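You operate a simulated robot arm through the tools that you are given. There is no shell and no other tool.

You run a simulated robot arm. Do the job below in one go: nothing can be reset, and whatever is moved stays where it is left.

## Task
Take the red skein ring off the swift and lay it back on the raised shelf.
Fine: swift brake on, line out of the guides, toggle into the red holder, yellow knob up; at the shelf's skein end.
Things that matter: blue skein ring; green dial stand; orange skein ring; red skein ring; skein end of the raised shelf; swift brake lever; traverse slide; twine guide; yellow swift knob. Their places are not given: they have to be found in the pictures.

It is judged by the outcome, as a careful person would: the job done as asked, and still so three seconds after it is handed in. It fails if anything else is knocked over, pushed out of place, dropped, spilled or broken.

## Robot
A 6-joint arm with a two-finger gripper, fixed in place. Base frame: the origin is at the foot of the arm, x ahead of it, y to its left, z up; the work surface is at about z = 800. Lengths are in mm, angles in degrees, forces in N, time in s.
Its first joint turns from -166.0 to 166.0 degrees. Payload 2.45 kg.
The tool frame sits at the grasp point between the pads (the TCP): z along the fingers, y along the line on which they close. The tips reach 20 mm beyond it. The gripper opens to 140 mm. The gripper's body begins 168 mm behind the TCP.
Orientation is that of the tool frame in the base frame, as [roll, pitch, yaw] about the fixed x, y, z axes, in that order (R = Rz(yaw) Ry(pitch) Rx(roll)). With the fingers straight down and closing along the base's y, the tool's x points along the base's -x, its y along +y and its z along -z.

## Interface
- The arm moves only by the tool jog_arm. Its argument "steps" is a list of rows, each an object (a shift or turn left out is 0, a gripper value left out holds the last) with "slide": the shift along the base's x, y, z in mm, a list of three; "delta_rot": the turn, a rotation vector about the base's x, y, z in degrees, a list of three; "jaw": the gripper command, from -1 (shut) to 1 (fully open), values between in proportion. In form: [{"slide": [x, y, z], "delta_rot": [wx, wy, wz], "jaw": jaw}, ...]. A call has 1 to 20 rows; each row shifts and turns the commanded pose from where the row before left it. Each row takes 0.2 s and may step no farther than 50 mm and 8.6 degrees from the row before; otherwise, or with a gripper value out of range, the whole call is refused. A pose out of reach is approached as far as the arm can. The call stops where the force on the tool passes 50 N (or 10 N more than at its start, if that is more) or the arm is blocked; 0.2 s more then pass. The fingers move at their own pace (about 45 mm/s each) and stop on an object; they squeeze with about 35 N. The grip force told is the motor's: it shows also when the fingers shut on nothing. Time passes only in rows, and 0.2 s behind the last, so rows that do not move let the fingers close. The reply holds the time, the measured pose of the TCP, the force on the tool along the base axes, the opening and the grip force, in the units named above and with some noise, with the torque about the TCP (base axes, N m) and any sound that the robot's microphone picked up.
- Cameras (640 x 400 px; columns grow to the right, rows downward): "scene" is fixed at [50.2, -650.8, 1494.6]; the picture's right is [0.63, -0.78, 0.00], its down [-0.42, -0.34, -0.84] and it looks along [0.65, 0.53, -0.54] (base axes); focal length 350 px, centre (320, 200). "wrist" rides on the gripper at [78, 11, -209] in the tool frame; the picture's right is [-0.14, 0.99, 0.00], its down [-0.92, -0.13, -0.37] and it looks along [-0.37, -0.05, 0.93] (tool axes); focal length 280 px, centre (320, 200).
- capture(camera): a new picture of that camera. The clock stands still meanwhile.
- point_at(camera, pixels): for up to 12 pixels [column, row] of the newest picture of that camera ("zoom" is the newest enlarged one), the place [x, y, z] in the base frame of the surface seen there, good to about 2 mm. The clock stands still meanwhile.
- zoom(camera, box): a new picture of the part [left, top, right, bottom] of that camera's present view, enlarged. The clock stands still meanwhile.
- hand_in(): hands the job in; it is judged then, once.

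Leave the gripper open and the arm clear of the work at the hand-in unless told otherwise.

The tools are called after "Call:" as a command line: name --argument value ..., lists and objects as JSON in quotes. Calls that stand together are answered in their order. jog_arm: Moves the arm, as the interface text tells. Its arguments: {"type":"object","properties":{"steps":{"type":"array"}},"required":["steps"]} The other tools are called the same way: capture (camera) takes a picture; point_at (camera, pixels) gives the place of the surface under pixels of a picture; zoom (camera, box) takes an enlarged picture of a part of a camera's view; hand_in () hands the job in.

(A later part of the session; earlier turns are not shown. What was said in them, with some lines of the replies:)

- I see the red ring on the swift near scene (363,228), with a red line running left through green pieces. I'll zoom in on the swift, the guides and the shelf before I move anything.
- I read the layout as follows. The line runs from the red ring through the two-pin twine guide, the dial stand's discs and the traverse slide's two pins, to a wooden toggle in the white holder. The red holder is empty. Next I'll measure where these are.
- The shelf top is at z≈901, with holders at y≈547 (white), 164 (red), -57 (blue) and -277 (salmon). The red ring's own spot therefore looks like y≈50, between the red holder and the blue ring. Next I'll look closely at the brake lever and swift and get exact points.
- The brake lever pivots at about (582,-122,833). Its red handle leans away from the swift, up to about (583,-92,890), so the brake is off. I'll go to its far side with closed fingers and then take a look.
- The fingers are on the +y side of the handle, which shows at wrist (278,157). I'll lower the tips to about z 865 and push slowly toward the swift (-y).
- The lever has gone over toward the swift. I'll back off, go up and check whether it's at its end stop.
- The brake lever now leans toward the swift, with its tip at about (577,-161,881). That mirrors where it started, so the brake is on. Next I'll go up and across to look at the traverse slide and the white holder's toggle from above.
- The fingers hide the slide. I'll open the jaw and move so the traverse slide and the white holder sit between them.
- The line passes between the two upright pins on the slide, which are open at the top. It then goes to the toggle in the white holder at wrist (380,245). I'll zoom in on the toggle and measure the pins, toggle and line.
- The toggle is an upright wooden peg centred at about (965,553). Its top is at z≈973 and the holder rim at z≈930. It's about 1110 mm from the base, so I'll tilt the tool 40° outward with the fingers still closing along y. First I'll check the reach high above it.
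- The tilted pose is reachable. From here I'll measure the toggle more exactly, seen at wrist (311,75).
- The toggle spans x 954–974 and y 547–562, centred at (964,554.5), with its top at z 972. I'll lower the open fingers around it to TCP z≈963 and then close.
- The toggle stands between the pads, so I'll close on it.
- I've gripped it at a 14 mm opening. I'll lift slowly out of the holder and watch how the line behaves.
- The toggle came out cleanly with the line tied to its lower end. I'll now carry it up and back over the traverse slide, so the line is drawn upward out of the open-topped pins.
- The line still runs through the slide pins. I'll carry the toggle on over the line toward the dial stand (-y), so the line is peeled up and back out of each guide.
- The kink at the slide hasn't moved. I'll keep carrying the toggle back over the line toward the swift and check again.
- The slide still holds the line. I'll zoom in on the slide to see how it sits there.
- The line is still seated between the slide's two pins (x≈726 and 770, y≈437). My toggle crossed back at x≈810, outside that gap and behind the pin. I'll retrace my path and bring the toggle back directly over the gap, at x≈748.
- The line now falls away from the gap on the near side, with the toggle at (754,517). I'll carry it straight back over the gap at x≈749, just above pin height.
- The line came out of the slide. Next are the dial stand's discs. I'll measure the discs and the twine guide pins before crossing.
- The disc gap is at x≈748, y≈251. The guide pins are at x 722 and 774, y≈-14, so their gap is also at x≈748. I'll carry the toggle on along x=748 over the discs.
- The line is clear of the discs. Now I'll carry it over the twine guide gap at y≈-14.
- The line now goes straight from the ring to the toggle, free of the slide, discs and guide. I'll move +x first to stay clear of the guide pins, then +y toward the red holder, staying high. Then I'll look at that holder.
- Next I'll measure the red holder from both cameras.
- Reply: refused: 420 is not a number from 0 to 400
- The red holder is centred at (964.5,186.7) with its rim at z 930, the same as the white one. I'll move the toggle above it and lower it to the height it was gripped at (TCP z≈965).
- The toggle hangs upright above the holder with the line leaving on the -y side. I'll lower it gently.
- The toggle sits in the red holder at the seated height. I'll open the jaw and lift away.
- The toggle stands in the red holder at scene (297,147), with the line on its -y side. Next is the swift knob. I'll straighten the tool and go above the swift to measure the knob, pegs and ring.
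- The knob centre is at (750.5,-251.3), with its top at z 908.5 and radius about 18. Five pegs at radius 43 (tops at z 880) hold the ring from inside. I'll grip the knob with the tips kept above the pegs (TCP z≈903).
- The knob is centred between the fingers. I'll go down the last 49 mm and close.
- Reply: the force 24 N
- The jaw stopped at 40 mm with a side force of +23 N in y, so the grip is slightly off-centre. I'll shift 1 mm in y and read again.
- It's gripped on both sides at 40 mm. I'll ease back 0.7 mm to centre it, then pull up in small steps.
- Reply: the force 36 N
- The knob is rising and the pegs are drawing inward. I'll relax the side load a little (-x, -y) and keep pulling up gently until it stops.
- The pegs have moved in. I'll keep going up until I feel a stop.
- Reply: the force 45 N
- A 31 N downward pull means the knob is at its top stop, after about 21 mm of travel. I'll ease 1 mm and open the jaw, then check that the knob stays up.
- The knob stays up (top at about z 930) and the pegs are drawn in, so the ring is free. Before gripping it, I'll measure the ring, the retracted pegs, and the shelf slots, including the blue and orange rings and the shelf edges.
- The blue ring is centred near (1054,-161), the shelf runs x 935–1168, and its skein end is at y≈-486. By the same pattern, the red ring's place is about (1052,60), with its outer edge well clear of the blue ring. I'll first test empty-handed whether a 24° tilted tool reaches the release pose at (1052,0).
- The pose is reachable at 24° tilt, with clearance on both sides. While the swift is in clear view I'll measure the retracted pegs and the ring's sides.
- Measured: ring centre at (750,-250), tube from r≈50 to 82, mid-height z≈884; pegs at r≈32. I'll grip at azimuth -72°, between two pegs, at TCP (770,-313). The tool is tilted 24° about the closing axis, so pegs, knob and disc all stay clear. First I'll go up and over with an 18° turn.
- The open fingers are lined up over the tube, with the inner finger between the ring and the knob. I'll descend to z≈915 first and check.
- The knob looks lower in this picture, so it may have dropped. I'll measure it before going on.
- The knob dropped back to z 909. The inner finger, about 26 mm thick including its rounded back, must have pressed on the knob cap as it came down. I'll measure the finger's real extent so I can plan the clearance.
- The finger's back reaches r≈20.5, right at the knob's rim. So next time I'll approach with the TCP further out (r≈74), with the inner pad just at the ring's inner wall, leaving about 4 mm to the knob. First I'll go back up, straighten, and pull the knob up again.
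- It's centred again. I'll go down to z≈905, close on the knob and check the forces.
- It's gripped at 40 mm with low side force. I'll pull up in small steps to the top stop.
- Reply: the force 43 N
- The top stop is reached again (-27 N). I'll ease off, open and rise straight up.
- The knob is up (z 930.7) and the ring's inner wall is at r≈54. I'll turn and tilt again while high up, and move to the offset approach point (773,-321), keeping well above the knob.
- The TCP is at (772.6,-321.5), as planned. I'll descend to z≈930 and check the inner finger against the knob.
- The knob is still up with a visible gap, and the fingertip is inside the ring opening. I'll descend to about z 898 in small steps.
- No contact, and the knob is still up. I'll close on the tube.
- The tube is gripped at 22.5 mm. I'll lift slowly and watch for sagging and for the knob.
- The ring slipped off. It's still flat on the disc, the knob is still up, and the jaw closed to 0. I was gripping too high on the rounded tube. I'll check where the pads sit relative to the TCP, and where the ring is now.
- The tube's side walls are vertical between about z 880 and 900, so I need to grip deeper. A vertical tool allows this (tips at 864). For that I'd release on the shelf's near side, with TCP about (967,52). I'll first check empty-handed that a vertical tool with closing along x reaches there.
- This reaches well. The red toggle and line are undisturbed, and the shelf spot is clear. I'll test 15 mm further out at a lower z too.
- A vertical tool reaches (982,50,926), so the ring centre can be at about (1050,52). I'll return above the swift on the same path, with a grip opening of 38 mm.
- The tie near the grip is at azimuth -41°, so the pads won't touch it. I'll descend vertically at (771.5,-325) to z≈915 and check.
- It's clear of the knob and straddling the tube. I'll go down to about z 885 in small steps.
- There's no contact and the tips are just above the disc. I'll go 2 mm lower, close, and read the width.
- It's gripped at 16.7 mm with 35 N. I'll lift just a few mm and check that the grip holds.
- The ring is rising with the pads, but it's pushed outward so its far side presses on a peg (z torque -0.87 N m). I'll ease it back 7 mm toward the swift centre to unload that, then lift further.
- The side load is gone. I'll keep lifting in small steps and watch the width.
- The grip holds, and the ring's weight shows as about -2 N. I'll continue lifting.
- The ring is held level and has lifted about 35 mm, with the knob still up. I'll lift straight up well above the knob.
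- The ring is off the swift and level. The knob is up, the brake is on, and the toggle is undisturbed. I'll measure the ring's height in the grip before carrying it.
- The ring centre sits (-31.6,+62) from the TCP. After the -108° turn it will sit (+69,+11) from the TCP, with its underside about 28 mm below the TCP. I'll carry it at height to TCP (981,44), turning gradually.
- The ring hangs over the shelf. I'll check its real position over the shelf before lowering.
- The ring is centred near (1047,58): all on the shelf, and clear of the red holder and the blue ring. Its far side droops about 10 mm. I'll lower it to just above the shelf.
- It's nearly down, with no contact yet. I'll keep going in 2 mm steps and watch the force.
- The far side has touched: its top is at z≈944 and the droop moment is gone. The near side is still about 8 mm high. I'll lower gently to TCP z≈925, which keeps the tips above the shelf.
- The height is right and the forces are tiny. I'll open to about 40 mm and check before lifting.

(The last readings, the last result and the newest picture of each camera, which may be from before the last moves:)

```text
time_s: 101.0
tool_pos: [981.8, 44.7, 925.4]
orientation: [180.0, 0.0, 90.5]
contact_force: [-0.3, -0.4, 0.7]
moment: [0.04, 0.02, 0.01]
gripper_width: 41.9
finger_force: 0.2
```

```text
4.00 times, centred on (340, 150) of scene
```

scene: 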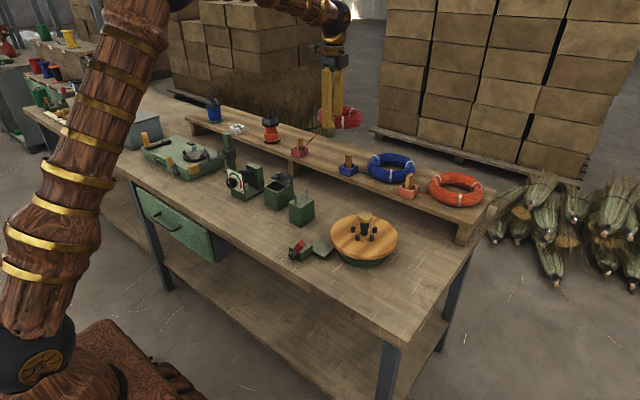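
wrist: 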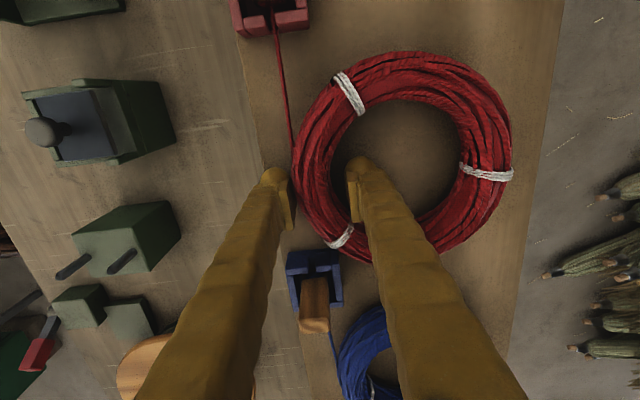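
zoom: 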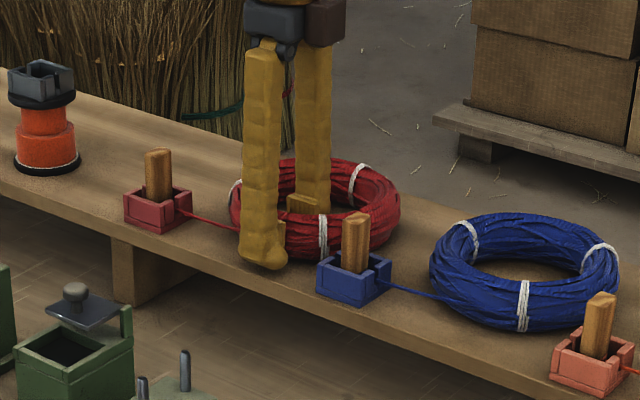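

The ring lies flat and both pads are clear of it. I'll rise straight up, then retreat toward the base and open the gripper fully.

Call:
jog_arm --steps '[{"slide": [0, 0, 8]}, {"slide": [0, 0, 15]}, {"slide": [0, 0, 30]}, {"slide": [0, 0, 40]}, {"slide": [0, 0, 45]}, {"slide": [0, 0, 45]}, {"slide": [0, 0, 45], "jaw": 1}, {"slide": [-40, 0, 20]}, {"slide": [-45, 0, 0]}, {"slide": [-45, 0, 0]}, {"slide": [-45, 0, 0]}, {"slide": [-45, 0, 0]}, {"slide": [0, 0, 0]}, {"slide": [0, 0, 0]}]'

Call:
capture --camera "scene"

Call:
zoom --camera "scene" --box '[270, 110, 430, 210]'

Call:
point_at --camera "zoom" --pixels '[[110, 125], [160, 140], [270, 130], [210, 180], [330, 110], [200, 115]]'

Call:
zoom --camera "scene" --box '[270, 190, 430, 290]'

Call:
point_at --camera "zoom" --pixels '[[380, 105], [150, 175], [110, 210]]'

Call:
zoom --camera "scene" --box '[180, 90, 340, 210]'

```text
time_s: 104.0
tool_pos: [761.9, 45.6, 1170.7]
orientation: [179.9, 0.0, 90.5]
contact_force: [-0.5, -0.2, 0.2]
moment: [0.0, 0.01, 0.01]
gripper_width: 140.0
finger_force: 0.1
```

```text
taken
```

scene: 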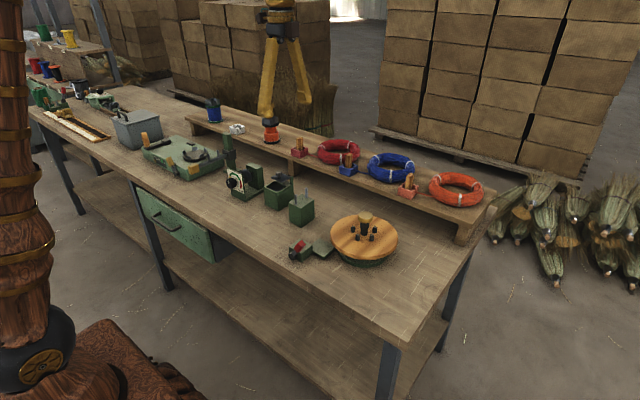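

```text
4.00 times, centred on (350, 160) of scene
```

zoom: 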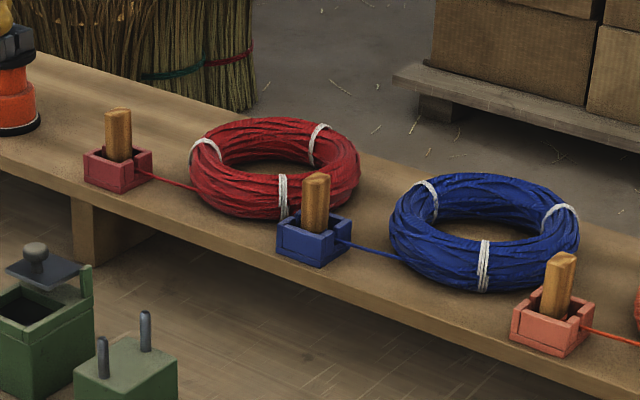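

```text
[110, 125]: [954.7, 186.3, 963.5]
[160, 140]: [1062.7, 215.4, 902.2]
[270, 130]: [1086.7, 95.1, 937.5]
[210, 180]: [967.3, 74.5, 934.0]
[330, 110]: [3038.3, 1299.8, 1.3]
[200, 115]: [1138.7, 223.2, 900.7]
```

```text
4.00 times, centred on (350, 240) of scene
```

zoom: 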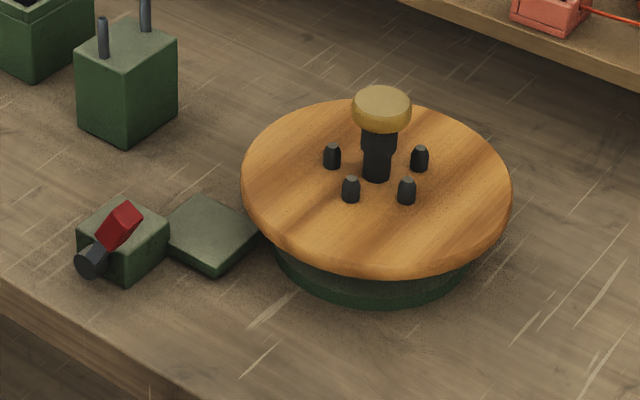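

```text
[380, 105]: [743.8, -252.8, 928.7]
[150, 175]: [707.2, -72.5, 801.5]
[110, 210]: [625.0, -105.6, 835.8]
```

```text
3.33 times, centred on (260, 150) of scene
```

zoom: 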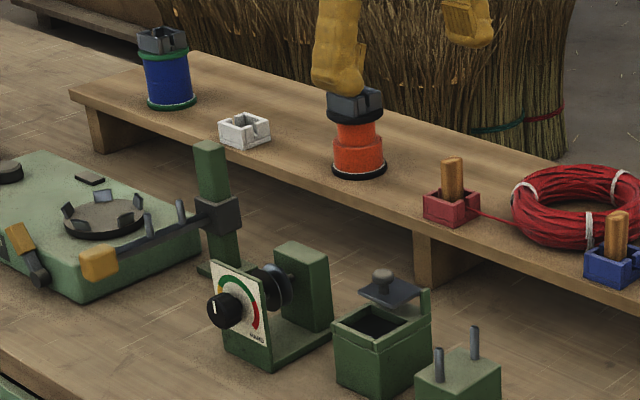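

Final check:
- **Ring:** the red ring lies flat on the shelf next to the blue one, with a short line to its toggle in the red holder.
- **Guides:** the slide, discs and twine guide are all empty.
- **Swift:** the brake lever is on and the yellow knob is up (z 929).
- **Everything else:** nothing else has moved. The gripper is open and the arm is high and clear.

I'm handing in now.

Call:
hand_in

```text
The job is handed in.
```

The red skein ring is off the swift and lying flat on the raised shelf, next to the blue ring. I've handed the job in, but the reply gave no verdict.

- **Swift brake:** on; the lever is over on the swift side.
- **Line:** out of the traverse slide, the dial stand's discs and the twine guide. It now runs straight from the ring to its toggle.
- **Toggle:** standing in the red holder.
- **Yellow knob:** up, at about z 929.
- **Ring position:** centred at about (1047, 58), between the red holder and the blue ring. I took this spot from the way the blue ring sits beside its own holder.

Two things went wrong on the way and were fixed. A finger pressed the knob back down once, so I pulled it up again. My first grip on the ring was too high and slipped off; the ring stayed on the swift, and I gripped it again lower down.

In the last pictures nothing else had been moved or knocked over. The gripper is open and the arm is up and clear of the bench.
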